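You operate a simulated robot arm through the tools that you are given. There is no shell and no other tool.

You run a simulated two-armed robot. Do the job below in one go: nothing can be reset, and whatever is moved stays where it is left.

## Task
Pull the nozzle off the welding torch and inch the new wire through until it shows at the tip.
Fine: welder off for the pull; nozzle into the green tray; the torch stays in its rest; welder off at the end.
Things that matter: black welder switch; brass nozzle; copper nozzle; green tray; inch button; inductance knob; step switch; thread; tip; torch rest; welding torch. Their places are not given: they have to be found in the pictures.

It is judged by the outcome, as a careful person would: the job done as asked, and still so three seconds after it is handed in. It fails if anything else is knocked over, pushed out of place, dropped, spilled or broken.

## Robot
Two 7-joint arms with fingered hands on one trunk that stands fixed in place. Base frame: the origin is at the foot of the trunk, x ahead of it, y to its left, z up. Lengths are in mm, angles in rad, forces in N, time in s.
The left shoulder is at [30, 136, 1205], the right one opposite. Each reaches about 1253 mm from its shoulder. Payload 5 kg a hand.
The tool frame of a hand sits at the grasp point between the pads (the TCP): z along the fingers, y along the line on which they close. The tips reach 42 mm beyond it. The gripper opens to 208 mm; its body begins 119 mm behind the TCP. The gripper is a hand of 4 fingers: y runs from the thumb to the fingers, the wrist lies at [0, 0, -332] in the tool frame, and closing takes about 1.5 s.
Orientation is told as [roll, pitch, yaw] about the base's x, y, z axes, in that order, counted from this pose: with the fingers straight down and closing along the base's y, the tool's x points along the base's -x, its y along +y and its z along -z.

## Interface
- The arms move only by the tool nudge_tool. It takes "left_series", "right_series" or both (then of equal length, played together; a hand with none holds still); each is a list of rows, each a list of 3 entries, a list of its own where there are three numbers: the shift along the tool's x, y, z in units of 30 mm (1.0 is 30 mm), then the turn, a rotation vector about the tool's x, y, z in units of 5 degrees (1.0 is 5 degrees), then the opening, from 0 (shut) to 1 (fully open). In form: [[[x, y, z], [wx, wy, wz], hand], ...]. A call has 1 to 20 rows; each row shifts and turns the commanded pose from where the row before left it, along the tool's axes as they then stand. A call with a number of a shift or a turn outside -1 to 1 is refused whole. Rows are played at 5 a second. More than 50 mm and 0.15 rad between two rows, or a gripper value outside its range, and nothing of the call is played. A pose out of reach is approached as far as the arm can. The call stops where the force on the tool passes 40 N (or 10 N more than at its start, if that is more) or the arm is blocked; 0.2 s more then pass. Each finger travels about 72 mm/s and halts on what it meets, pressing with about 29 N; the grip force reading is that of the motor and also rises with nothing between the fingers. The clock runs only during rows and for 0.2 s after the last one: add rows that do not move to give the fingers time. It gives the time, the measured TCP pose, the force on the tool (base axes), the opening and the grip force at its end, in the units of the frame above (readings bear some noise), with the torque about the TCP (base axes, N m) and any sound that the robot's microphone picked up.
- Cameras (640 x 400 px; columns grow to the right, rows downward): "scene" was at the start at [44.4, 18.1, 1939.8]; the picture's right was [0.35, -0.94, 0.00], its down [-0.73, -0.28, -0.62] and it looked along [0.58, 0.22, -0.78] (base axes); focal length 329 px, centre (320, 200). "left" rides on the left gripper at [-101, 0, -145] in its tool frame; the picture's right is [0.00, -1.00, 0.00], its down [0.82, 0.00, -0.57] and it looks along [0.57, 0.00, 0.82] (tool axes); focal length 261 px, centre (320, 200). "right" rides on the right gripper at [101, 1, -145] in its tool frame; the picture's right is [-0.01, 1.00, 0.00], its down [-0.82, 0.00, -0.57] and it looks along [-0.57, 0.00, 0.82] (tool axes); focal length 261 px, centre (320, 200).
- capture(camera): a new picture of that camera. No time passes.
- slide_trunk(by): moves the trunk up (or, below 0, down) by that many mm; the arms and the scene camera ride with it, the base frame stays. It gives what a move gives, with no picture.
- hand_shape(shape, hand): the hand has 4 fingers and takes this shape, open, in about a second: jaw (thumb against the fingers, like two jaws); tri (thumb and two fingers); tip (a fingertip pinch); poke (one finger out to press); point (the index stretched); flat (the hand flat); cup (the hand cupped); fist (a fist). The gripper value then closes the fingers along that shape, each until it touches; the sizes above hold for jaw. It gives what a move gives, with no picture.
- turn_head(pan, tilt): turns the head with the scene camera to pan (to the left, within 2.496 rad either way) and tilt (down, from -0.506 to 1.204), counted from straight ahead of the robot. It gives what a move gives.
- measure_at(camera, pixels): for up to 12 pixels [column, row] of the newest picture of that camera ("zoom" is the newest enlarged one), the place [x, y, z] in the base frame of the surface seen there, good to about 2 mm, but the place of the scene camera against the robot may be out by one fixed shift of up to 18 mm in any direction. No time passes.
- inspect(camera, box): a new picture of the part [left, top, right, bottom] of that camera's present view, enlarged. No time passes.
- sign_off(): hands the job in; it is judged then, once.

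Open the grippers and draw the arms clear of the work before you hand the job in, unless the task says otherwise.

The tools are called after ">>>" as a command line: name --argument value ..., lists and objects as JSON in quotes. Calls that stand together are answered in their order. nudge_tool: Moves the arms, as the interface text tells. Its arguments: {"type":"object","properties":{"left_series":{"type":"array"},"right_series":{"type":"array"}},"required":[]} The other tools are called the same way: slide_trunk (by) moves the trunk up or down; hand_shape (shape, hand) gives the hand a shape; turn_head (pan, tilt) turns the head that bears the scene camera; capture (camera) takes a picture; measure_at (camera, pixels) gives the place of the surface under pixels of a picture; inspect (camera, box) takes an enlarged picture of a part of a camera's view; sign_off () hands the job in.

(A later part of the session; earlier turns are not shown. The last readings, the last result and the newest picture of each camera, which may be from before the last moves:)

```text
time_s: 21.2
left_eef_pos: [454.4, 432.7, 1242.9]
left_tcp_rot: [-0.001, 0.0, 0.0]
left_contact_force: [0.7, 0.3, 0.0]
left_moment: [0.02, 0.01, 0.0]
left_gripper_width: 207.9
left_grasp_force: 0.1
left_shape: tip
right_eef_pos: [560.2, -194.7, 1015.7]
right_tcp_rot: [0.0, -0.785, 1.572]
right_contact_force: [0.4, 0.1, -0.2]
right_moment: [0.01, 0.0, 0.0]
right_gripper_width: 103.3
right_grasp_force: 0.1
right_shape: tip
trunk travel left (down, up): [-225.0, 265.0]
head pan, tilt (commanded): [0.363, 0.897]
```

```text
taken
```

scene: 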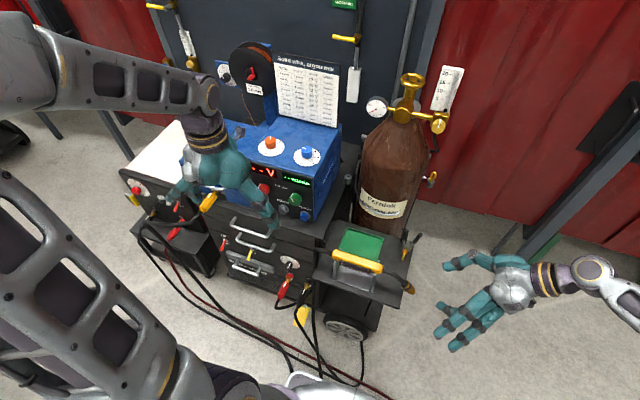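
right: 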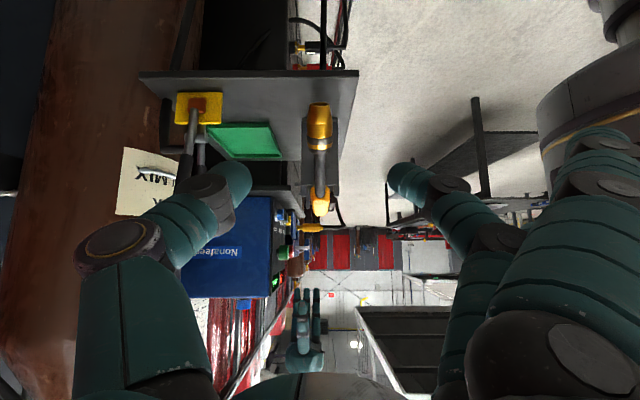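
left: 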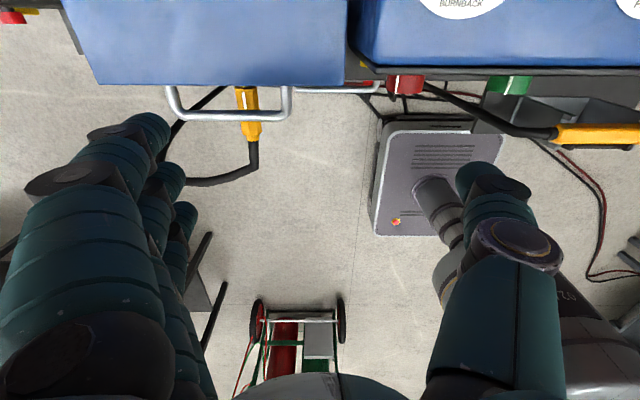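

Left hand is clear at (454,433,1243). I turn it 90° so that its fingers close along x with the spare fingers on the robot side.

>>> nudge_tool --left_series '[[[0, 0, 0], [0, 0, -1], 0.6], [[0, 0, 0], [0, 0, -1], 0.6], [[0, 0, 0], [0, 0, -1], 0.6], [[0, 0, 0], [0, 0, -1], 0.6], [[0, 0, 0], [0, 0, -1], 0.6], [[0, 0, 0], [0, 0, -1], 0.6], [[0, 0, 0], [0, 0, -1], 0.6], [[0, 0, 0], [0, 0, -1], 0.6], [[0, 0, 0], [0, 0, -1], 0.6], [[0, 0, 0], [0, 0, -1], 0.6], [[0, 0, 0], [0, 0, -1], 0.6], [[0, 0, 0], [0, 0, -1], 0.6], [[0, 0, 0], [0, 0, -1], 0.6], [[0, 0, 0], [0, 0, -1], 0.6], [[0, 0, 0], [0, 0, -1], 0.6], [[0, 0, 0], [0, 0, -1], 0.6], [[0, 0, 0], [0, 0, -1], 0.6], [[0, 0, 0], [0, 0, -1], 0.6]]'

>>> capture --camera "scene"

>>> capture --camera "left"

```text
time_s: 25.0
left_eef_pos: [454.8, 433.1, 1242.4]
left_tcp_rot: [-0.001, 0.003, 1.544]
left_contact_force: [6.1, -6.1, 4.1]
left_moment: [1.02, 0.72, 0.0]
left_gripper_width: 125.0
left_grasp_force: 0.0
left_shape: tip
right_eef_pos: [560.3, -191.8, 1016.5]
right_tcp_rot: [-0.001, -0.783, 1.572]
right_contact_force: [-1.8, 3.2, 3.3]
right_moment: [-0.62, -0.17, -0.2]
right_gripper_width: 103.4
right_grasp_force: 0.0
right_shape: tip
trunk travel left (down, up): [-225.0, 265.0]
head pan, tilt (commanded): [0.363, 0.897]
```

```text
taken
```

scene: 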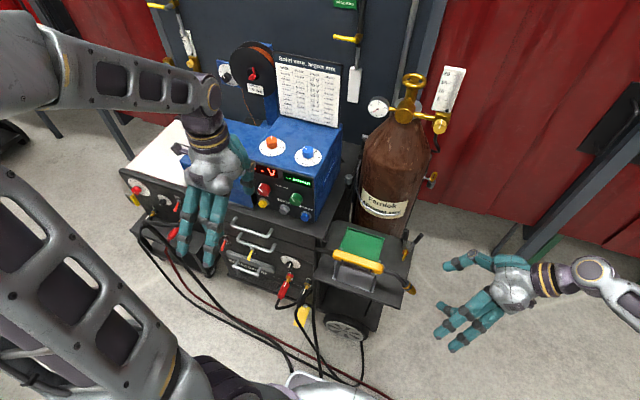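

```text
taken
```

left: 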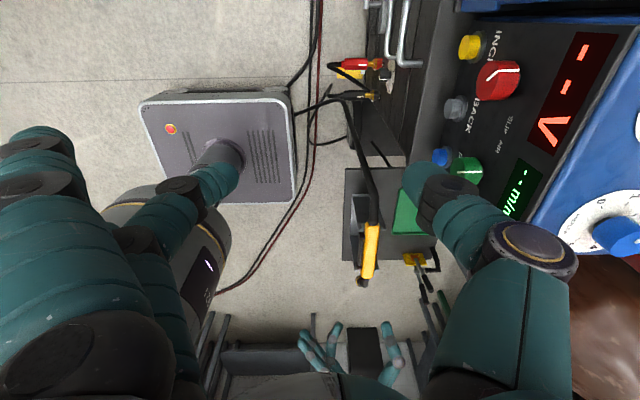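

Yaw reached 1.544 rad but both arms show small forces and slight shifts, perhaps transients or a near joint limit. I'll hold still a moment and read again.

>>> nudge_tool --left_series '[[[0, 0, 0], [0, 0, 0], 0.6], [[0, 0, 0], [0, 0, 0], 0.6], [[0, 0, 0], [0, 0, 0], 0.6]]'

>>> capture --camera "scene"

```text
time_s: 25.8
left_eef_pos: [453.2, 432.5, 1242.9]
left_tcp_rot: [0.001, 0.003, 1.545]
left_contact_force: [0.5, 0.2, -0.5]
left_moment: [0.0, -0.01, 0.04]
left_gripper_width: 124.8
left_grasp_force: 0.0
left_shape: tip
right_eef_pos: [559.8, -194.2, 1014.8]
right_tcp_rot: [-0.001, -0.784, 1.572]
right_contact_force: [0.0, -0.7, 0.4]
right_moment: [-0.01, 0.02, 0.02]
right_gripper_width: 103.3
right_grasp_force: 0.1
right_shape: tip
trunk travel left (down, up): [-225.0, 265.0]
head pan, tilt (commanded): [0.363, 0.897]
```

```text
taken
```

scene: 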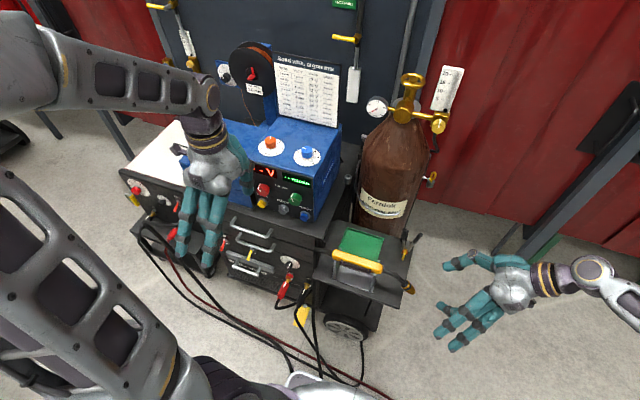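

The forces settled to zero; the wrist is just 1.5° short of square. I move the left hand over the torch handle at a safe height.

>>> nudge_tool --left_series '[[[0.888, -0.327, 0.433], [0, 0, 0], 0.5], [[0.888, -0.327, 0.433], [0, 0, 0], 0.5], [[0.888, -0.327, 0.433], [0, 0, 0], 0.5], [[0.888, -0.327, 0.433], [0, 0, 0], 0.5], [[0.888, -0.327, 0.433], [0, 0, 0], 0.5], [[0.888, -0.327, 0.433], [0, 0, 0], 0.5], [[0.888, -0.327, 0.433], [0, 0, 0], 0.5], [[0.888, -0.327, 0.433], [0, 0, 0], 0.5], [[0.888, -0.327, 0.433], [0, 0, 0], 0.5], [[0.888, -0.327, 0.433], [0, 0, 0], 0.5], [[0.888, -0.327, 0.433], [0, 0, 0], 0.5], [[0, 0, 0], [0, 0, 0], 0.5], [[0, 0, 0], [0, 0, 0], 0.5]]'

>>> capture --camera "left"

>>> capture --camera "scene"

```text
time_s: 28.6
left_eef_pos: [561.8, 139.7, 1100.6]
left_tcp_rot: [0.002, -0.002, 1.572]
left_contact_force: [-0.2, 0.3, -0.5]
left_moment: [0.06, 0.02, -0.01]
left_gripper_width: 104.2
left_grasp_force: 0.1
left_shape: tip
right_eef_pos: [560.1, -194.8, 1015.7]
right_tcp_rot: [0.001, -0.785, 1.568]
right_contact_force: [-0.4, -0.7, 0.2]
right_moment: [0.04, 0.0, 0.0]
right_gripper_width: 103.1
right_grasp_force: 0.2
right_shape: tip
trunk travel left (down, up): [-225.0, 265.0]
head pan, tilt (commanded): [0.363, 0.897]
```

```text
taken
```

left: 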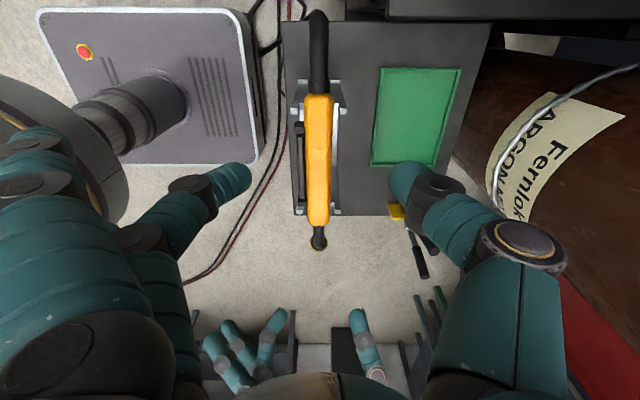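

```text
taken
```

scene: 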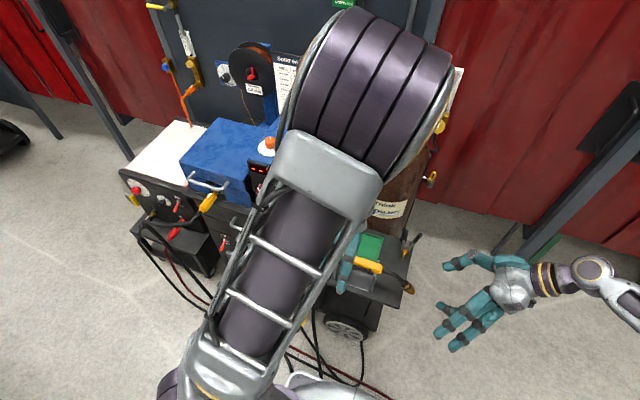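

The yellow handle runs from (317,95) to (318,225) in the left view with the trigger bar on the robot side near (302,160). I measure it with the left wrist camera.

>>> inspect --camera "left" --box '[260, 60, 400, 260]'

>>> measure_at --camera "left" --pixels '[[318, 110], [318, 130], [318, 150], [318, 180], [318, 210], [308, 150], [329, 150], [307, 130], [330, 130], [301, 150], [317, 80], [335, 90]]'

```text
2.00 times, centred on (330, 160) of left
```

zoom: 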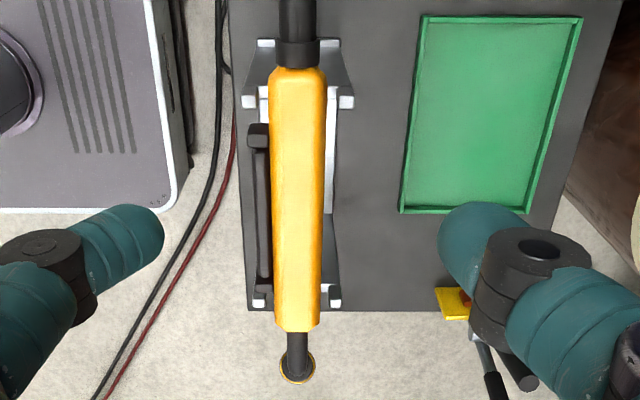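

```text
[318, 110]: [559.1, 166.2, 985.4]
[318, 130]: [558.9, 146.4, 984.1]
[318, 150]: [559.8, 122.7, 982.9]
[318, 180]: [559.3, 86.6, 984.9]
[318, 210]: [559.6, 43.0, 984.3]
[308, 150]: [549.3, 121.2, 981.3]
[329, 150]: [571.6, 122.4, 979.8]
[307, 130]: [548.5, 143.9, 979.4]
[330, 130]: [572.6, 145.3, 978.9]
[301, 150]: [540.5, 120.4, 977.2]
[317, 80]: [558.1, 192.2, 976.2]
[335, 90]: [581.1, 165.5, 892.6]
```

Handle centre is x≈560, top z≈984; the trigger sits on the robot side between y≈40 and 150. To avoid the trigger I'll hold the black sleeve just past the handle's left end at about (559,188,967), lowering in two steps.

>>> nudge_tool --left_series '[[[-0.8, 0.04, 0.5], [0, 0, 0], 0.4], [[-0.8, 0.04, 0.5], [0, 0, 0], 0.4], [[0, 0, 0.5], [0, 0, 0], 0.4], [[0, 0, 0.5], [0, 0, 0], 0.4], [[0, 0, 0], [0, 0, 0], 0.4], [[0, 0, 0], [0, 0, 0], 0.4]]'

>>> capture --camera "left"

>>> capture --camera "right"

```text
time_s: 30.0
left_eef_pos: [559.9, 186.9, 1039.6]
left_tcp_rot: [-0.001, -0.001, 1.57]
left_contact_force: [-0.3, 0.0, -1.5]
left_moment: [-0.02, 0.01, -0.01]
left_gripper_width: 83.8
left_grasp_force: 0.0
left_shape: tip
right_eef_pos: [559.7, -195.2, 1014.9]
right_tcp_rot: [-0.001, -0.785, 1.571]
right_contact_force: [0.0, 0.5, -0.2]
right_moment: [0.02, 0.05, 0.0]
right_gripper_width: 103.2
right_grasp_force: 0.0
right_shape: tip
trunk travel left (down, up): [-225.0, 265.0]
head pan, tilt (commanded): [0.363, 0.897]
```

```text
taken
```

left: 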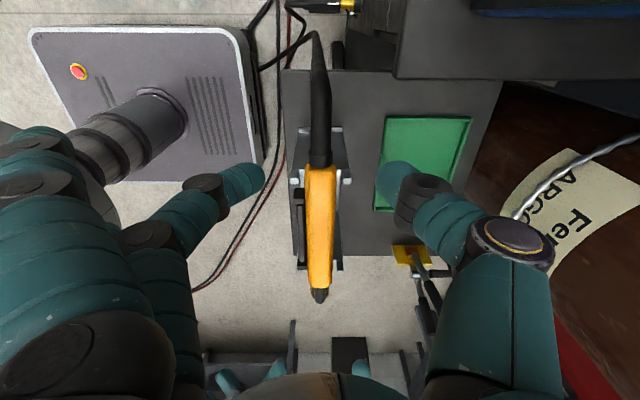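

```text
taken
```

right: 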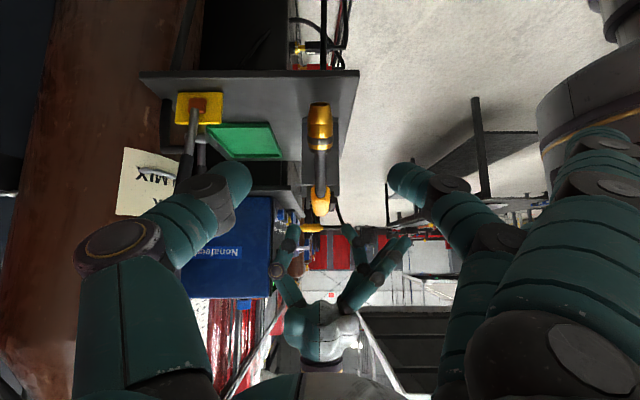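

The sleeve sits at about (319,157) in the left view, right where the pinch line will meet. I measure it before lowering.

>>> inspect --camera "left" --box '[270, 110, 370, 190]'

>>> measure_at --camera "left" --pixels '[[319, 170], [319, 163], [319, 158], [319, 152], [319, 140], [319, 125], [319, 110], [310, 155], [329, 155], [297, 180], [345, 180], [300, 190]]'

```text
5.00 times, centred on (320, 150) of left
```

zoom: 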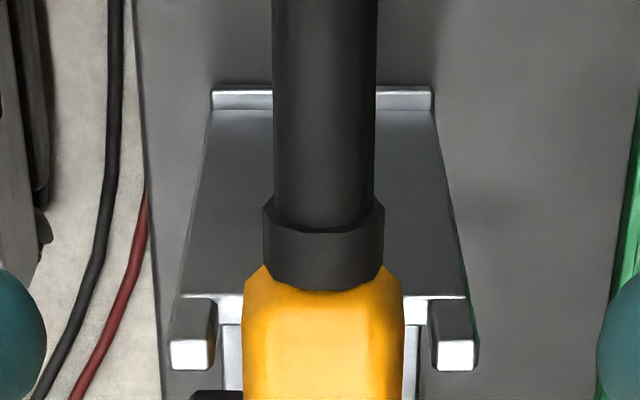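

```text
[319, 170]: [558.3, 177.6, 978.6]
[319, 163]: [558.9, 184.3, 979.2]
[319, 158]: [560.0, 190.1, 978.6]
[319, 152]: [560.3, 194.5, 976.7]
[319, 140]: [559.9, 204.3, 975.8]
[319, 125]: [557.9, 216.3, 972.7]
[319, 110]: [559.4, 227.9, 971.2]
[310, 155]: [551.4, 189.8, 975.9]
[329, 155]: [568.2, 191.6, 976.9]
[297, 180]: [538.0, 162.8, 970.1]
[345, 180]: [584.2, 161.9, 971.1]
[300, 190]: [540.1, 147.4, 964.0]
```

The sleeve spans y≈182–195, centre x≈560, centre z≈967. I lower the left hand to z≈995 over y≈189 and close gently.

>>> nudge_tool --left_series '[[[-0.03, 0, 0.5], [0, 0, 0], 0.4], [[-0.03, 0, 0.5], [0, 0, 0], 0.4], [[0, 0, 0.49], [0, 0, 0], 0.4], [[0, 0, 0], [0, 0, 0], 0.3], [[0, 0, 0], [0, 0, 0], 0.25], [[0, 0, 0], [0, 0, 0], 0.25], [[0, 0, 0], [0, 0, 0], 0.25]]'

>>> capture --camera "left"

```text
time_s: 31.6
left_eef_pos: [558.5, 190.5, 996.0]
left_tcp_rot: [0.001, 0.0, 1.57]
left_contact_force: [0.5, 0.1, 0.1]
left_moment: [-0.05, 0.04, 0.04]
left_gripper_width: 52.5
left_grasp_force: 0.0
left_shape: tip
right_eef_pos: [560.4, -194.5, 1016.0]
right_tcp_rot: [0.0, -0.784, 1.571]
right_contact_force: [0.5, 0.6, 0.3]
right_moment: [0.0, 0.0, 0.01]
right_gripper_width: 103.4
right_grasp_force: 0.1
right_shape: tip
trunk travel left (down, up): [-225.0, 265.0]
head pan, tilt (commanded): [0.363, 0.897]
```

```text
taken
```

left: 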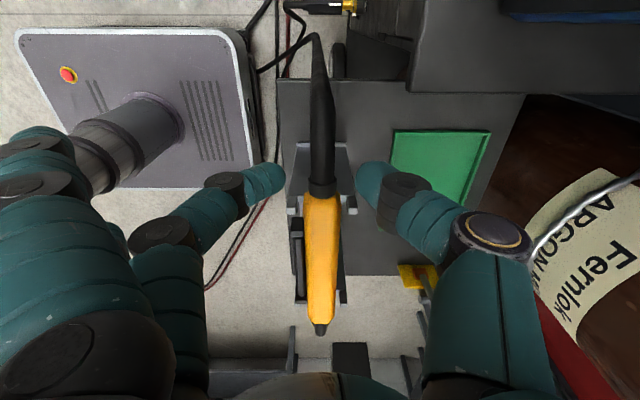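

The sleeve is centred between the left fingertips (gaps about 24 and 22 px). I close the left hand on it.

>>> nudge_tool --left_series '[[[0, 0, 0], [0, 0, 0], 0.15], [[0, 0, 0], [0, 0, 0], 0.1], [[0, 0, 0], [0, 0, 0], 0.05], [[0, 0, 0], [0, 0, 0], 0.0], [[0, 0, 0], [0, 0, 0], 0.0], [[0, 0, 0], [0, 0, 0], 0.0], [[0, 0, 0], [0, 0, 0], 0.0]]'

>>> inspect --camera "left" --box '[250, 100, 410, 350]'

>>> inspect --camera "right" --box '[272, 90, 368, 220]'

>>> measure_at --camera "right" --pixels '[[319, 108], [319, 122], [319, 128], [319, 138], [320, 160], [320, 175]]'

```text
time_s: 33.2
left_eef_pos: [559.2, 190.8, 995.7]
left_tcp_rot: [-0.001, -0.001, 1.571]
left_contact_force: [6.1, 4.9, 1.3]
left_moment: [0.1, -0.18, 0.09]
left_gripper_width: 3.4
left_grasp_force: 28.9
left_shape: tip
right_eef_pos: [560.6, -196.9, 1015.1]
right_tcp_rot: [0.0, -0.786, 1.573]
right_contact_force: [0.5, -0.1, 0.1]
right_moment: [-0.01, 0.0, -0.02]
right_gripper_width: 103.4
right_grasp_force: 0.0
right_shape: tip
trunk travel left (down, up): [-225.0, 265.0]
head pan, tilt (commanded): [0.363, 0.897]
```

```text
1.60 times, centred on (330, 225) of left
```

zoom: 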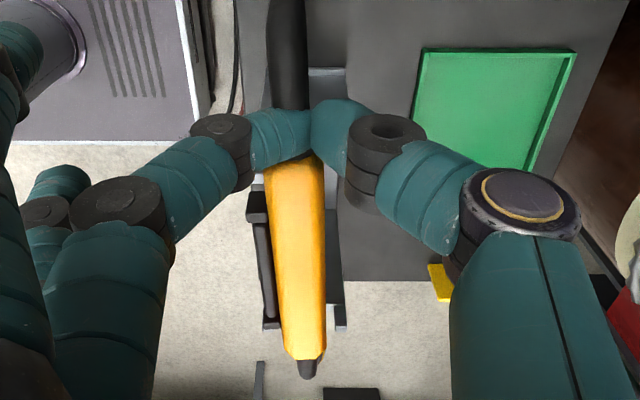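

```text
3.08 times, centred on (320, 155) of right
```

zoom: 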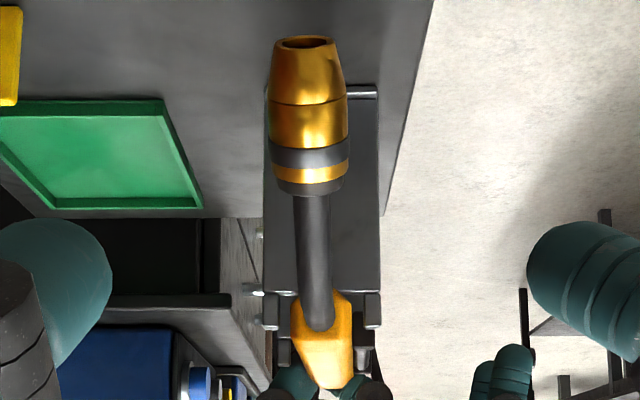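

```text
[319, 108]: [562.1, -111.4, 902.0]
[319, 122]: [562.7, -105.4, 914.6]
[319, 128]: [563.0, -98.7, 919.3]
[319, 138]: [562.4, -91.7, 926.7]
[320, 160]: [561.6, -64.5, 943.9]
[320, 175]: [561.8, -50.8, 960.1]
```

The left fingers met over the top of the sleeve (width 3.4), so the pinch is higher on the fingers than I assumed, and the torch shifted about 3 mm at its nozzle end. I reopen, and will lower the hand about 16 mm before closing again.

>>> nudge_tool --left_series '[[[0, 0, 0], [0, 0, 0], 0.1], [[0, 0, 0], [0, 0, 0], 0.2], [[0, 0, 0], [0, 0, 0], 0.3], [[0, 0, 0], [0, 0, 0], 0.3], [[0, 0, 0], [0, 0, 0], 0.3], [[0, 0, 0], [0, 0, 0], 0.3]]'

>>> inspect --camera "left" --box '[250, 130, 410, 350]'

>>> inspect --camera "right" --box '[272, 90, 368, 220]'

```text
time_s: 34.6
left_eef_pos: [558.7, 190.2, 996.2]
left_tcp_rot: [-0.001, 0.0, 1.57]
left_contact_force: [0.9, -0.3, 1.0]
left_moment: [0.0, 0.01, 0.03]
left_gripper_width: 61.8
left_grasp_force: 0.1
left_shape: tip
right_eef_pos: [560.3, -194.1, 1014.7]
right_tcp_rot: [0.0, -0.788, 1.571]
right_contact_force: [1.1, 0.0, -0.9]
right_moment: [-0.03, 0.01, 0.03]
right_gripper_width: 103.5
right_grasp_force: 0.0
right_shape: tip
trunk travel left (down, up): [-225.0, 265.0]
head pan, tilt (commanded): [0.363, 0.897]
```

```text
1.82 times, centred on (330, 240) of left
```

zoom: 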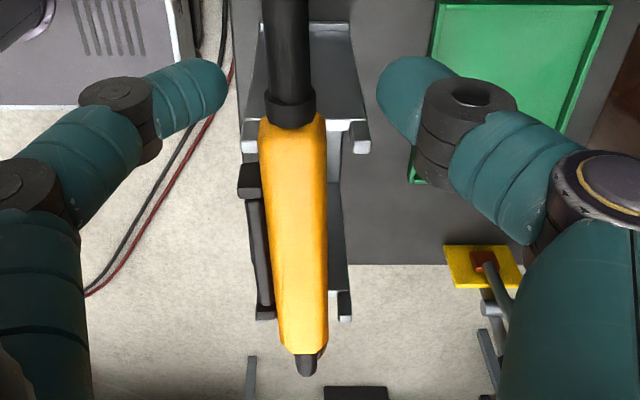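

```text
3.08 times, centred on (320, 155) of right
```

zoom: 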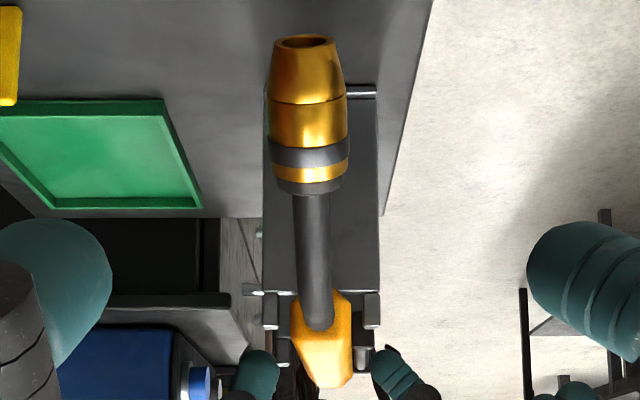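

The torch is still in its rest with a slight yaw (sleeve at about x≈554). I lower the left hand 15 mm and close again at the original centre line, which should straighten it.

>>> nudge_tool --left_series '[[[0.03, -0.03, 0.25], [0, 0, 0], 0.3], [[0, 0, 0.25], [0, 0, 0], 0.3], [[0, 0, 0], [0, 0, 0], 0.25], [[0, 0, 0], [0, 0, 0], 0.2], [[0, 0, 0], [0, 0, 0], 0.15], [[0, 0, 0], [0, 0, 0], 0.12], [[0, 0, 0], [0, 0, 0], 0.1], [[0, 0, 0], [0, 0, 0], 0.08], [[0, 0, 0], [0, 0, 0], 0.06]]'

>>> inspect --camera "left" --box '[250, 130, 410, 350]'

>>> inspect --camera "right" --box '[272, 90, 368, 220]'

```text
time_s: 36.6
left_eef_pos: [559.1, 190.4, 982.2]
left_tcp_rot: [0.0, 0.001, 1.572]
left_contact_force: [0.1, 0.2, 0.4]
left_moment: [-0.01, -0.01, -0.02]
left_gripper_width: 12.8
left_grasp_force: 0.2
left_shape: tip
right_eef_pos: [559.6, -194.7, 1016.9]
right_tcp_rot: [0.002, -0.787, 1.571]
right_contact_force: [0.8, -0.3, 0.1]
right_moment: [-0.02, 0.01, 0.03]
right_gripper_width: 103.1
right_grasp_force: 0.0
right_shape: tip
trunk travel left (down, up): [-225.0, 265.0]
head pan, tilt (commanded): [0.363, 0.897]
```

```text
1.82 times, centred on (330, 240) of left
```

zoom: 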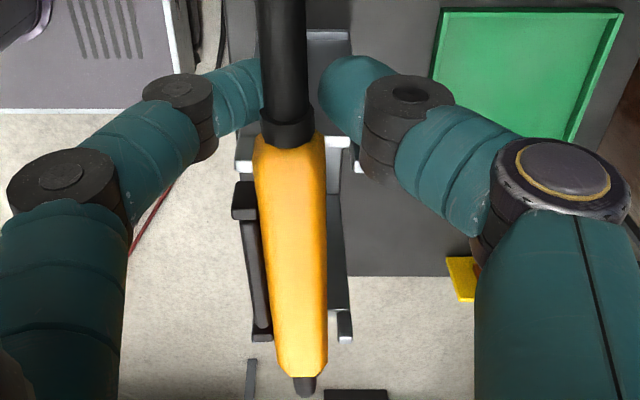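

```text
3.08 times, centred on (320, 155) of right
```

zoom: 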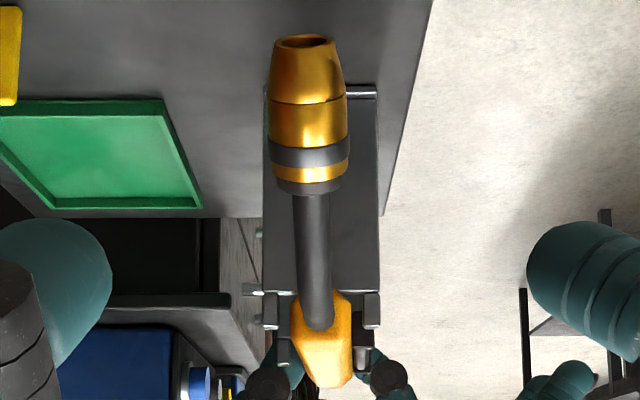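

The fingertips now lie on both sides of the sleeve rather than above it. I close the rest of the way.

>>> nudge_tool --left_series '[[[0, 0, 0], [0, 0, 0], 0.04], [[0, 0, 0], [0, 0, 0], 0.02], [[0, 0, 0], [0, 0, 0], 0.0], [[0, 0, 0], [0, 0, 0], 0.0], [[0, 0, 0], [0, 0, 0], 0.0]]'

>>> inspect --camera "left" --box '[250, 130, 410, 350]'

>>> inspect --camera "right" --box '[272, 90, 368, 220]'

```text
time_s: 37.8
left_eef_pos: [560.3, 190.1, 981.2]
left_tcp_rot: [0.0, 0.001, 1.572]
left_contact_force: [2.8, 2.2, -0.1]
left_moment: [0.05, -0.04, 0.04]
left_gripper_width: 0.0
left_grasp_force: 28.8
left_shape: tip
right_eef_pos: [559.4, -195.5, 1014.9]
right_tcp_rot: [0.0, -0.786, 1.57]
right_contact_force: [0.3, 0.1, 0.0]
right_moment: [0.0, 0.04, -0.01]
right_gripper_width: 103.1
right_grasp_force: 0.1
right_shape: tip
trunk travel left (down, up): [-225.0, 265.0]
head pan, tilt (commanded): [0.363, 0.897]
```

```text
1.82 times, centred on (330, 240) of left
```

zoom: 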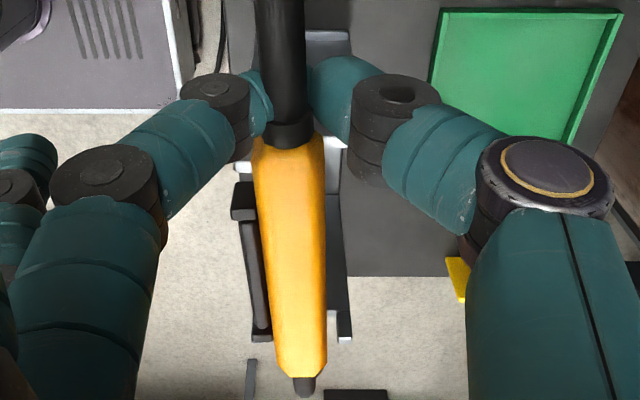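

```text
3.08 times, centred on (320, 155) of right
```

zoom: 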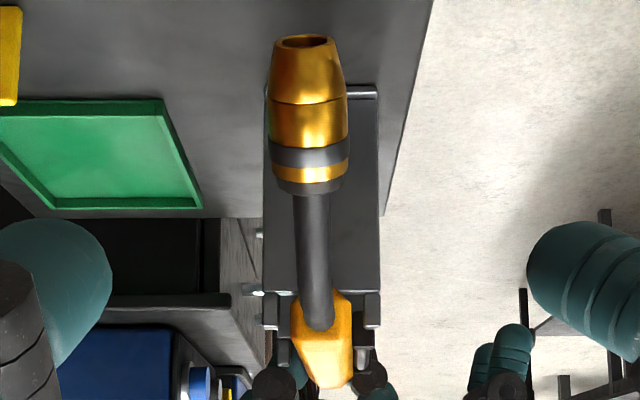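

The reading is 0.0, so the tips may have closed beneath the sleeve. I look at the left fingers from the right camera to see how they sit on it.

>>> inspect --camera "right" --box '[270, 180, 370, 250]'

>>> inspect --camera "scene" --box '[320, 220, 420, 300]'

```text
5.71 times, centred on (320, 215) of right
```

zoom: 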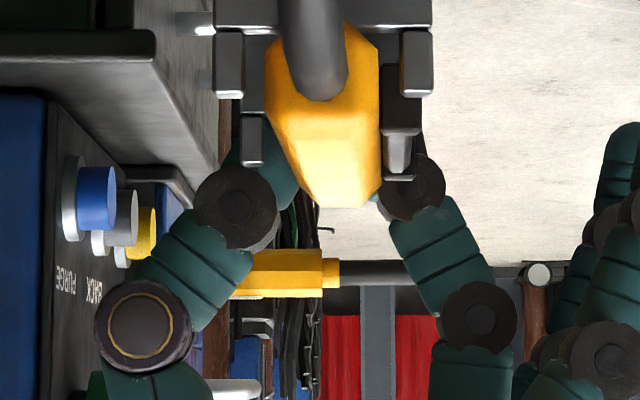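

```text
5.00 times, centred on (370, 260) of scene
```

zoom: 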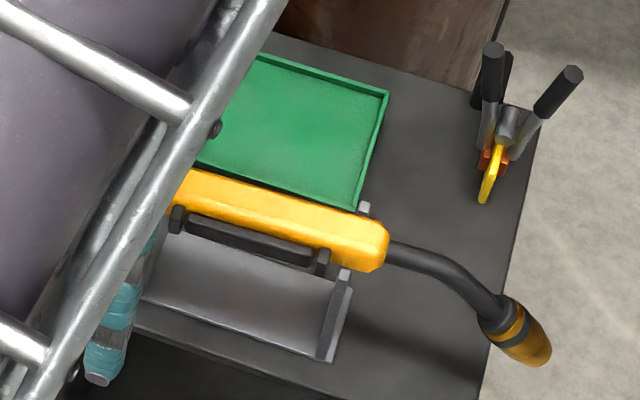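

The fingers wrap the sleeve behind the handle end. To test the grip I press the left hand down 2 mm and read whether the rest pushes back.

>>> nudge_tool --left_series '[[[0, 0, 0.04], [0, 0, 0], 0.0], [[0, 0, 0.04], [0, 0, 0], 0.0], [[0, 0, 0], [0, 0, 0], 0.0]]'

```text
time_s: 38.6
left_eef_pos: [559.9, 190.0, 979.1]
left_tcp_rot: [-0.001, 0.0, 1.572]
left_contact_force: [0.8, 2.1, 1.8]
left_moment: [0.03, -0.03, 0.05]
left_gripper_width: 0.0
left_grasp_force: 29.1
left_shape: tip
right_eef_pos: [560.2, -195.3, 1016.0]
right_tcp_rot: [0.0, -0.786, 1.572]
right_contact_force: [0.4, 0.5, -0.6]
right_moment: [0.03, -0.01, -0.01]
right_gripper_width: 103.3
right_grasp_force: 0.0
right_shape: tip
trunk travel left (down, up): [-225.0, 265.0]
head pan, tilt (commanded): [0.363, 0.897]
```

The reaction is only about 2 N, so this pinch holds weakly. I'll release, raise the left hand, and switch to pressing the handle down from above with one finger so that the pull cannot tip it.

>>> nudge_tool --left_series '[[[0, 0, -0.07], [0, 0, 0], 0.1], [[0, 0, 0], [0, 0, 0], 0.2], [[0, 0, 0], [0, 0, 0], 0.3], [[0, 0, 0], [0, 0, 0], 0.35], [[0, 0, 0], [0, 0, 0], 0.4], [[0, 0, -0.5], [0, 0, 0], 0.4], [[0, 0, -1], [0, 0, 0], 0.4], [[0, 0, -1], [0, 0, 0], 0.4], [[0, 0, -1], [0, 0, 0], 0.4], [[0, 0, 0], [0, 0, 0], 0.4]]'

>>> hand_shape --shape "poke" --hand "left"

>>> capture --camera "left"

>>> inspect --camera "right" --box '[240, 90, 400, 290]'

```text
time_s: 40.8
left_eef_pos: [559.9, 190.8, 1087.0]
left_tcp_rot: [-0.001, 0.0, 1.569]
left_contact_force: [0.6, 0.1, 0.1]
left_moment: [-0.01, 0.07, -0.01]
left_gripper_width: 82.6
left_grasp_force: 0.1
left_shape: tip
right_eef_pos: [560.0, -194.1, 1014.4]
right_tcp_rot: [0.001, -0.786, 1.57]
right_contact_force: [-0.1, 0.0, -0.3]
right_moment: [0.02, 0.06, 0.04]
right_gripper_width: 103.2
right_grasp_force: 0.1
right_shape: tip
trunk travel left (down, up): [-225.0, 265.0]
head pan, tilt (commanded): [0.363, 0.897]
```

```text
time_s: 41.7
left_eef_pos: [558.2, 189.6, 1088.3]
left_tcp_rot: [0.0, -0.001, 1.571]
left_contact_force: [0.1, 0.0, 0.0]
left_moment: [-0.03, 0.01, -0.01]
left_gripper_width: 0.0
left_grasp_force: 0.1
left_shape: poke
right_eef_pos: [560.3, -195.9, 1015.0]
right_tcp_rot: [0.001, -0.787, 1.571]
right_contact_force: [0.0, -0.7, -0.9]
right_moment: [0.0, -0.04, 0.01]
right_gripper_width: 103.4
right_grasp_force: 0.2
right_shape: tip
trunk travel left (down, up): [-225.0, 265.0]
head pan, tilt (commanded): [0.363, 0.897]
```

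```text
taken
```

left: 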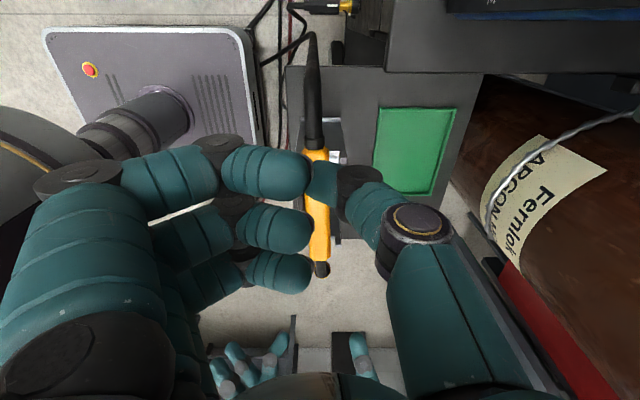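

```text
2.00 times, centred on (320, 190) of right
```

zoom: 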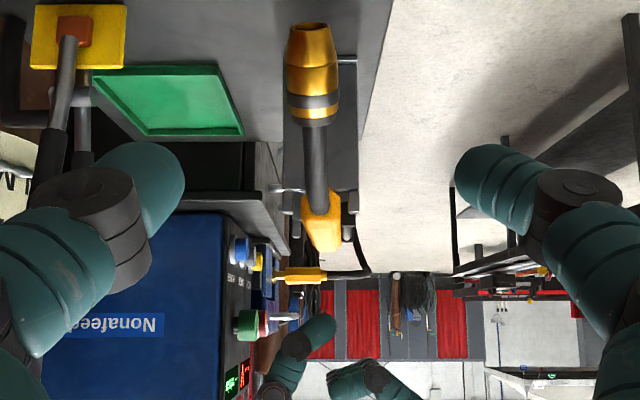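

In the poke shape the fingers look curled at reading 0. I'll set the opening to 1 and look at what the shape does.

>>> nudge_tool --left_series '[[[0, 0, 0], [0, 0, 0], 1.0], [[0, 0, 0], [0, 0, 0], 1.0], [[0, 0, 0], [0, 0, 0], 1.0], [[0, 0, 0], [0, 0, 0], 1.0], [[0, 0, 0], [0, 0, 0], 1.0], [[0, 0, 0], [0, 0, 0], 1.0], [[0, 0, 0], [0, 0, 0], 1.0]]'

>>> capture --camera "left"

```text
time_s: 43.3
left_eef_pos: [560.3, 188.7, 1086.8]
left_tcp_rot: [0.0, 0.0, 1.572]
left_contact_force: [-0.9, 0.3, -0.1]
left_moment: [-0.02, -0.02, -0.02]
left_gripper_width: 0.0
left_grasp_force: 0.2
left_shape: poke
right_eef_pos: [559.8, -195.5, 1015.0]
right_tcp_rot: [0.0, -0.786, 1.57]
right_contact_force: [-0.6, 0.6, 0.3]
right_moment: [0.01, -0.03, 0.03]
right_gripper_width: 103.4
right_grasp_force: 0.0
right_shape: tip
trunk travel left (down, up): [-225.0, 265.0]
head pan, tilt (commanded): [0.363, 0.897]
```

```text
taken
```

left: 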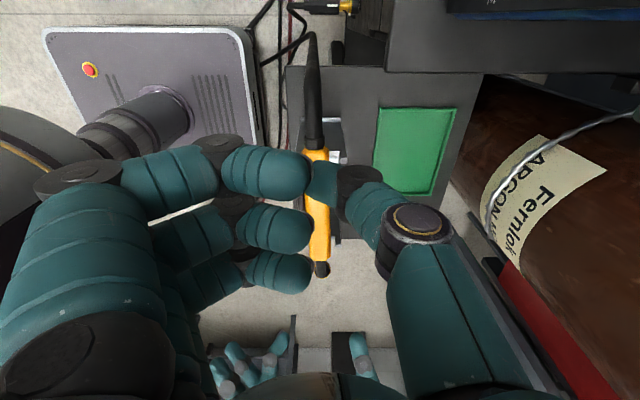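

The poke shape does not change with the opening. I measure where its fingertips are relative to the tool point.

>>> measure_at --camera "left" --pixels '[[300, 172], [270, 155], [305, 230], [305, 275], [320, 180], [330, 175], [315, 195], [360, 190], [385, 215], [280, 165]]'

>>> inspect --camera "right" --box '[280, 225, 400, 300]'

```text
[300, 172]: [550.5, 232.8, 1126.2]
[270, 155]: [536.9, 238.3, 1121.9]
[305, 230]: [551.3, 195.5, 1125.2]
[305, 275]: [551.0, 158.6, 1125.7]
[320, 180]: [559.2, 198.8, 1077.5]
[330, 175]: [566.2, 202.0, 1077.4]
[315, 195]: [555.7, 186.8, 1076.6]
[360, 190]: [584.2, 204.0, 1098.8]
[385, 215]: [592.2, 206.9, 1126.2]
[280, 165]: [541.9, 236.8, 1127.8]
```

```text
5.33 times, centred on (340, 262) of right
```

zoom: 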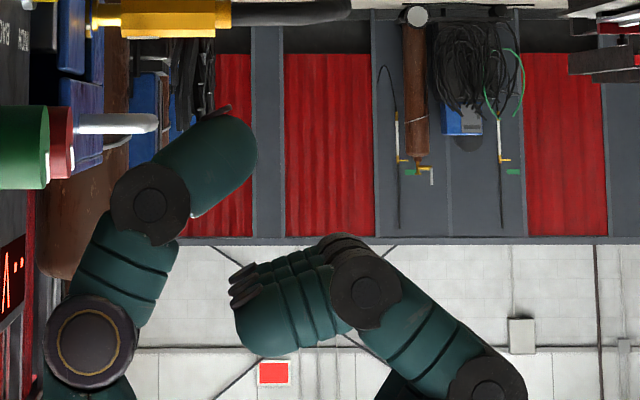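

In this shape the thumb is the poking finger, near the tool axis with its tip about 20–25 mm past the tool point. I check where the handle is now.

>>> measure_at --camera "left" --pixels '[[315, 155], [312, 145], [318, 212], [320, 240], [312, 135], [312, 125], [327, 215], [309, 212], [312, 100], [335, 150]]'

>>> measure_at --camera "right" --pixels '[[316, 115], [316, 122], [316, 128], [316, 133], [304, 130], [327, 130], [317, 160], [317, 175], [320, 195], [322, 210]]'

>>> inspect --camera "right" --box '[280, 90, 360, 150]'

```text
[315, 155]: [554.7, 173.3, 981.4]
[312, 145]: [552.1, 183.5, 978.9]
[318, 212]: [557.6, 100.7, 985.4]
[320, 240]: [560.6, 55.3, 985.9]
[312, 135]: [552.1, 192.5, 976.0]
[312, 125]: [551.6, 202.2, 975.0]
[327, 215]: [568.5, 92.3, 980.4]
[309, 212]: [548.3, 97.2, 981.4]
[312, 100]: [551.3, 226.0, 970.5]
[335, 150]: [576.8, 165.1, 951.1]
```

```text
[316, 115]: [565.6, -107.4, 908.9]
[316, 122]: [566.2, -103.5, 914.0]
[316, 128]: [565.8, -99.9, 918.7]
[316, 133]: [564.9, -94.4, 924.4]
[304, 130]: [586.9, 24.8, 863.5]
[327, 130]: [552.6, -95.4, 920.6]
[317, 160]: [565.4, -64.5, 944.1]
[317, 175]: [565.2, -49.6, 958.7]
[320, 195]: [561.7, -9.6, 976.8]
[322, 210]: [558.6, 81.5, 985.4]
```

```text
6.67 times, centred on (320, 120) of right
```

zoom: 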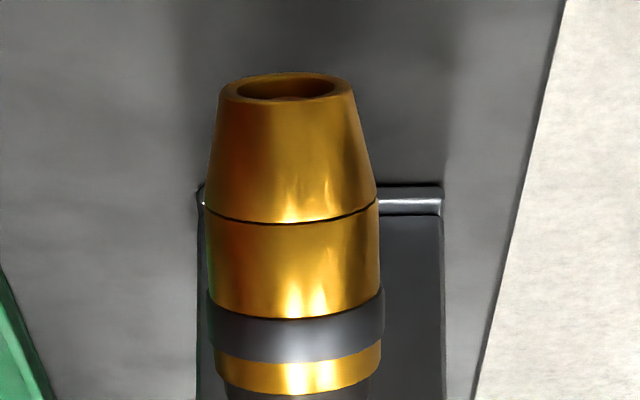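

The torch is yawed about 3° but still in its rest; nozzle centre is now x≈566. I move the left thumb over the handle at (556,160) and down to just above it.

>>> nudge_tool --left_series '[[[0.983, 0.117, 0], [0, 0, 0], 1], [[0, 0, 0.7], [0, 0, 0], 1], [[0, 0, 0.7], [0, 0, 0], 1], [[0, 0, 0.6], [0, 0, 0], 1], [[0, 0, 0], [0, 0, 0], 1]]'

>>> capture --camera "left"

>>> inspect --camera "right" --box '[270, 180, 370, 260]'

```text
time_s: 44.5
left_eef_pos: [556.4, 159.7, 1026.6]
left_tcp_rot: [-0.004, -0.001, 1.568]
left_contact_force: [5.4, -4.0, 31.1]
left_moment: [-0.17, 0.03, 0.04]
left_gripper_width: 0.1
left_grasp_force: 0.0
left_shape: poke
right_eef_pos: [559.0, -194.9, 1016.3]
right_tcp_rot: [-0.001, -0.785, 1.569]
right_contact_force: [-0.1, -0.2, 0.2]
right_moment: [0.04, -0.01, 0.0]
right_gripper_width: 103.4
right_grasp_force: 0.1
right_shape: tip
trunk travel left (down, up): [-225.0, 265.0]
head pan, tilt (commanded): [0.363, 0.897]
```

```text
taken
```

left: 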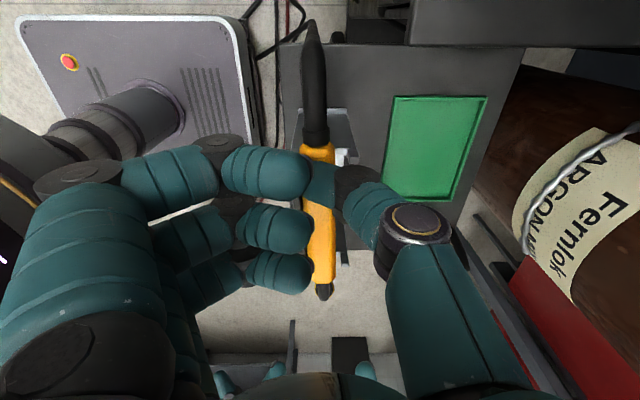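

```text
5.00 times, centred on (320, 220) of right
```

zoom: 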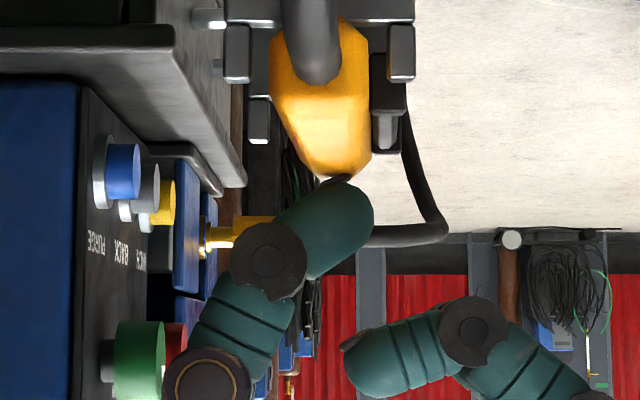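

The thumb already bears on the handle with about 31 N at z≈1027. I wait a moment to see the settled force.

>>> nudge_tool --left_series '[[[0, 0, 0], [0, 0, 0], 1], [[0, 0, 0], [0, 0, 0], 1]]'

>>> measure_at --camera "right" --pixels '[[316, 115], [316, 122], [316, 128], [316, 133], [317, 160], [317, 175], [320, 195]]'

```text
time_s: 45.1
left_eef_pos: [556.0, 160.5, 1026.1]
left_tcp_rot: [-0.002, -0.002, 1.571]
left_contact_force: [11.3, -4.3, 40.3]
left_moment: [-0.05, -0.28, 0.09]
left_gripper_width: 0.1
left_grasp_force: 0.1
left_shape: poke
right_eef_pos: [559.8, -195.7, 1015.9]
right_tcp_rot: [0.0, -0.785, 1.571]
right_contact_force: [-0.4, 0.4, 0.1]
right_moment: [-0.01, -0.01, -0.04]
right_gripper_width: 103.4
right_grasp_force: 0.2
right_shape: tip
trunk travel left (down, up): [-225.0, 265.0]
head pan, tilt (commanded): [0.363, 0.897]
```

```text
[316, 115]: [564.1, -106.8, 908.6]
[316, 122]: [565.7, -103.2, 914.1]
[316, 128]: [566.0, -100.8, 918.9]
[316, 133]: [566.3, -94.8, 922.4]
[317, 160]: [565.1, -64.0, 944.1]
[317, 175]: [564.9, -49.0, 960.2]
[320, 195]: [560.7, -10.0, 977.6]
```

The force settled at 40 N, more than needed. I ease the left hand up by about 1 mm.

>>> nudge_tool --left_series '[[[0, 0, -0.035], [0, 0, 0], 1], [[0, 0, 0], [0, 0, 0], 1], [[0, 0, 0], [0, 0, 0], 1]]'

```text
time_s: 45.9
left_eef_pos: [553.8, 159.6, 1026.2]
left_tcp_rot: [0.002, -0.004, 1.571]
left_contact_force: [2.9, -1.3, 24.2]
left_moment: [-0.09, 0.09, 0.04]
left_gripper_width: 0.0
left_grasp_force: 0.1
left_shape: poke
right_eef_pos: [559.7, -195.4, 1015.3]
right_tcp_rot: [0.001, -0.785, 1.571]
right_contact_force: [0.4, -0.9, 0.8]
right_moment: [0.03, 0.03, 0.0]
right_gripper_width: 103.2
right_grasp_force: 0.0
right_shape: tip
trunk travel left (down, up): [-225.0, 265.0]
head pan, tilt (commanded): [0.363, 0.897]
```

Left press is now about 24 N, which keeps the torch seated. The tip pinch curls its tips toward the palm as it closes, so I'll check how the jaw shape closes on the right hand in free air before deciding how to take the nozzle.

>>> hand_shape --shape "jaw" --hand "right"

>>> nudge_tool --right_series '[[[0, 0, 0], [0, 0, 0], 0.5], [[0, 0, 0], [0, 0, 0], 0.2], [[0, 0, 0], [0, 0, 0], 0.14], [[0, 0, 0], [0, 0, 0], 0.14], [[0, 0, 0], [0, 0, 0], 0.14], [[0, 0, 0], [0, 0, 0], 0.14], [[0, 0, 0], [0, 0, 0], 0.14], [[0, 0, 0], [0, 0, 0], 0.14]]'

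>>> capture --camera "right"

>>> inspect --camera "scene" --box '[390, 210, 590, 360]'

```text
time_s: 46.8
left_eef_pos: [554.6, 158.9, 1026.9]
left_tcp_rot: [0.0, -0.001, 1.571]
left_contact_force: [-3.1, -1.0, 18.2]
left_moment: [-0.05, 0.33, -0.01]
left_gripper_width: 0.1
left_grasp_force: 0.0
left_shape: poke
right_eef_pos: [559.0, -194.6, 1015.1]
right_tcp_rot: [-0.003, -0.785, 1.571]
right_contact_force: [0.5, 0.1, 0.2]
right_moment: [0.01, 0.0, -0.01]
right_gripper_width: 207.7
right_grasp_force: 0.0
right_shape: jaw
trunk travel left (down, up): [-225.0, 265.0]
head pan, tilt (commanded): [0.363, 0.897]
```

```text
time_s: 48.6
left_eef_pos: [554.9, 160.1, 1027.0]
left_tcp_rot: [0.0, -0.001, 1.571]
left_contact_force: [-3.8, 0.0, 12.0]
left_moment: [0.0, 0.21, 0.03]
left_gripper_width: 0.1
left_grasp_force: 0.0
left_shape: poke
right_eef_pos: [559.6, -195.9, 1016.6]
right_tcp_rot: [0.0, -0.786, 1.57]
right_contact_force: [-0.1, -0.7, -0.8]
right_moment: [-0.02, 0.01, -0.02]
right_gripper_width: 29.9
right_grasp_force: 0.1
right_shape: jaw
trunk travel left (down, up): [-225.0, 265.0]
head pan, tilt (commanded): [0.363, 0.897]
```

```text
taken
```

right: 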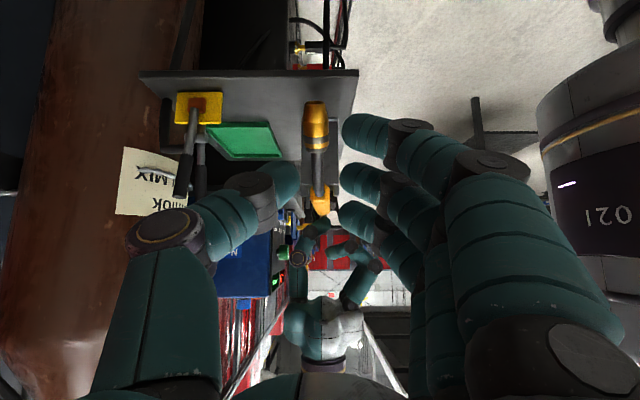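

```text
2.67 times, centred on (490, 285) of scene
```

zoom: 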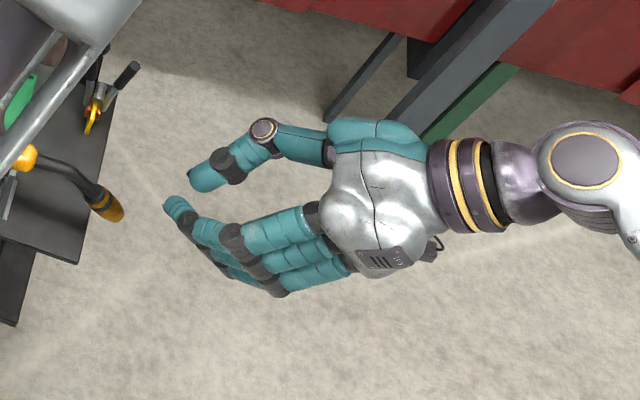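

All shapes close with inclined tips, so a side-on pinch would squeeze the nozzle out of line; taking it head-on (hand along the nozzle axis) and pulling toward the palm suits these fingers. I measure the table's right edge to check clearance for that approach from lower right.

>>> measure_at --camera "right" --pixels '[[250, 76], [250, 80], [290, 78], [345, 78], [356, 78], [340, 100], [352, 100], [230, 73], [160, 78], [346, 130], [145, 78], [300, 73]]'

>>> inspect --camera "right" --box '[130, 40, 370, 190]'

```text
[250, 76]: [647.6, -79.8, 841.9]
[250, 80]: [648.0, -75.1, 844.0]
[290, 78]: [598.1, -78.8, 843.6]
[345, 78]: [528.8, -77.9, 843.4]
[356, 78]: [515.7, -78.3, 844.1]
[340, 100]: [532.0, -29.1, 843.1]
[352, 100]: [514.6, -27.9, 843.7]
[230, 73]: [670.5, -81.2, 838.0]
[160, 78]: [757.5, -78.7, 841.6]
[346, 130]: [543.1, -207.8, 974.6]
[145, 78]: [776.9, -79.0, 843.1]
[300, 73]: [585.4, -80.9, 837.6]
```

```text
2.67 times, centred on (250, 115) of right
```

zoom: 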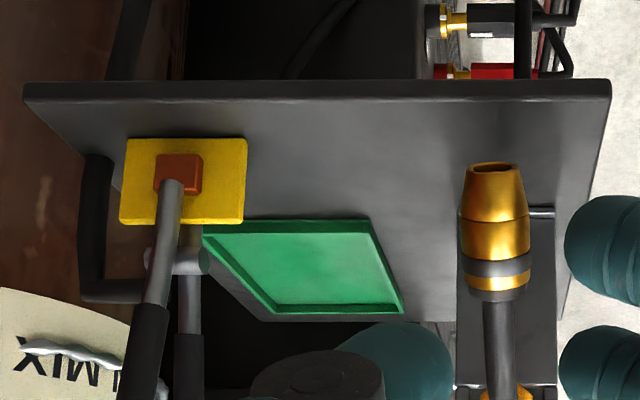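

The table's right edge is at y≈-81, top z≈844, front edge x≈510, about 52 mm from the nozzle axis, so a head-on approach with the spare fingers on the robot side clears it. I put the right hand back in the tip shape, move it away to the right and turn it to point up along the nozzle axis.

>>> hand_shape --shape "tip" --hand "right"

>>> nudge_tool --right_series '[[[0.868, -0.033, 0.2], [0, 0, 0], 0.5], [[0.868, -0.033, 0.2], [0, 0, 0], 0.5], [[0.868, -0.033, 0.2], [0, 0, 0], 0.5], [[0.868, -0.033, 0.2], [0, 0, 0], 0.5], [[0.868, -0.033, 0.2], [0, 0, 0], 0.5], [[0.868, -0.033, 0.2], [0, 0, 0], 0.5], [[0, 0, 0], [0, -1, 0], 0.5], [[0, 0, 0], [0, -1, 0], 0.5], [[0, 0, 0], [0, -1, 0], 0.5], [[0, 0, 0], [0, -1, 0], 0.5], [[0, 0, 0], [0, -1, 0], 0.5], [[0, 0, 0], [0, -1, 0], 0.5], [[0, 0, 0], [0, -1, 0], 0.5], [[0, 0, 0], [0, -1, 0], 0.5], [[0, 0, 0], [0, -1, 0], 0.5], [[0, 0, 0], [0, -1, 0], 0.5], [[0, 0, 0], [0, -1, 0], 0.5], [[0, 0, 0], [0, -1, 0], 0.5], [[0, 0, 0], [0, -1, 0], 0.5], [[0, 0, 0], [0, -1, 0], 0.5]]'

>>> capture --camera "scene"

```text
time_s: 49.5
left_eef_pos: [555.8, 159.3, 1026.4]
left_tcp_rot: [-0.001, -0.001, 1.57]
left_contact_force: [-3.4, 0.7, 13.4]
left_moment: [-0.02, 0.25, 0.01]
left_gripper_width: 0.1
left_grasp_force: 0.0
left_shape: poke
right_eef_pos: [559.2, -195.2, 1015.9]
right_tcp_rot: [0.0, -0.786, 1.571]
right_contact_force: [0.5, -0.1, -1.1]
right_moment: [0.0, 0.03, 0.01]
right_gripper_width: 207.8
right_grasp_force: 0.1
right_shape: tip
trunk travel left (down, up): [-225.0, 265.0]
head pan, tilt (commanded): [0.363, 0.897]
```

```text
time_s: 53.7
left_eef_pos: [554.9, 159.5, 1027.0]
left_tcp_rot: [-0.002, -0.002, 1.57]
left_contact_force: [-0.8, -2.4, 22.7]
left_moment: [-0.14, 0.21, 0.01]
left_gripper_width: 0.0
left_grasp_force: 0.0
left_shape: poke
right_eef_pos: [536.0, -257.9, 1174.6]
right_tcp_rot: [3.103, -1.145, -1.53]
right_contact_force: [0.1, -0.2, -0.2]
right_moment: [-0.02, -0.02, 0.02]
right_gripper_width: 104.5
right_grasp_force: 0.0
right_shape: tip
right hand out of reach, approached as far as the arm can: row 9, 10, 11, 12, 13, 14, 15, 16, 17, 18, 19, 20
trunk travel left (down, up): [-225.0, 265.0]
head pan, tilt (commanded): [0.363, 0.897]
```

```text
taken
```

scene: 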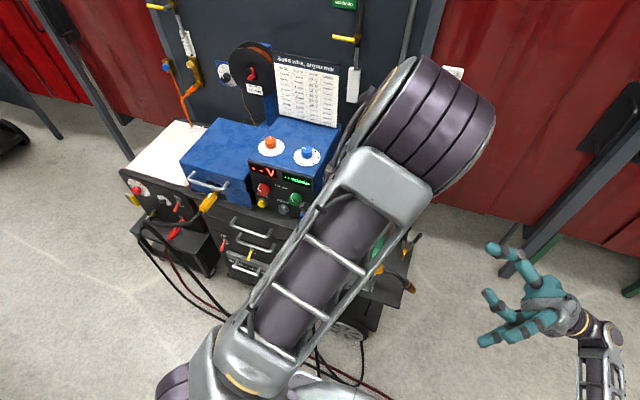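

The head-on pose is beyond the wrist's range (rows 9–20 approached only as far as possible). I'll see where the hand rests now and turn it back to the earlier orientation, which it reached easily.

>>> nudge_tool --right_series '[[[0, 0, 0], [0, 1, 0], 0.5], [[0, 0, 0], [0, 1, 0], 0.5], [[0, 0, 0], [0, 1, 0], 0.5], [[0, 0, 0], [0, 1, 0], 0.5], [[0, 0, 0], [0, 1, 0], 0.5]]'

```text
time_s: 54.9
left_eef_pos: [555.2, 160.1, 1027.6]
left_tcp_rot: [-0.001, 0.001, 1.57]
left_contact_force: [-0.3, -3.1, 24.1]
left_moment: [-0.14, 0.21, 0.04]
left_gripper_width: 0.0
left_grasp_force: 0.0
left_shape: poke
right_eef_pos: [535.7, -257.7, 1175.0]
right_tcp_rot: [-0.612, -1.568, 2.185]
right_contact_force: [-0.6, -0.4, -0.7]
right_moment: [0.02, -0.05, -0.02]
right_gripper_width: 104.4
right_grasp_force: 0.0
right_shape: tip
trunk travel left (down, up): [-225.0, 265.0]
head pan, tilt (commanded): [0.363, 0.897]
```

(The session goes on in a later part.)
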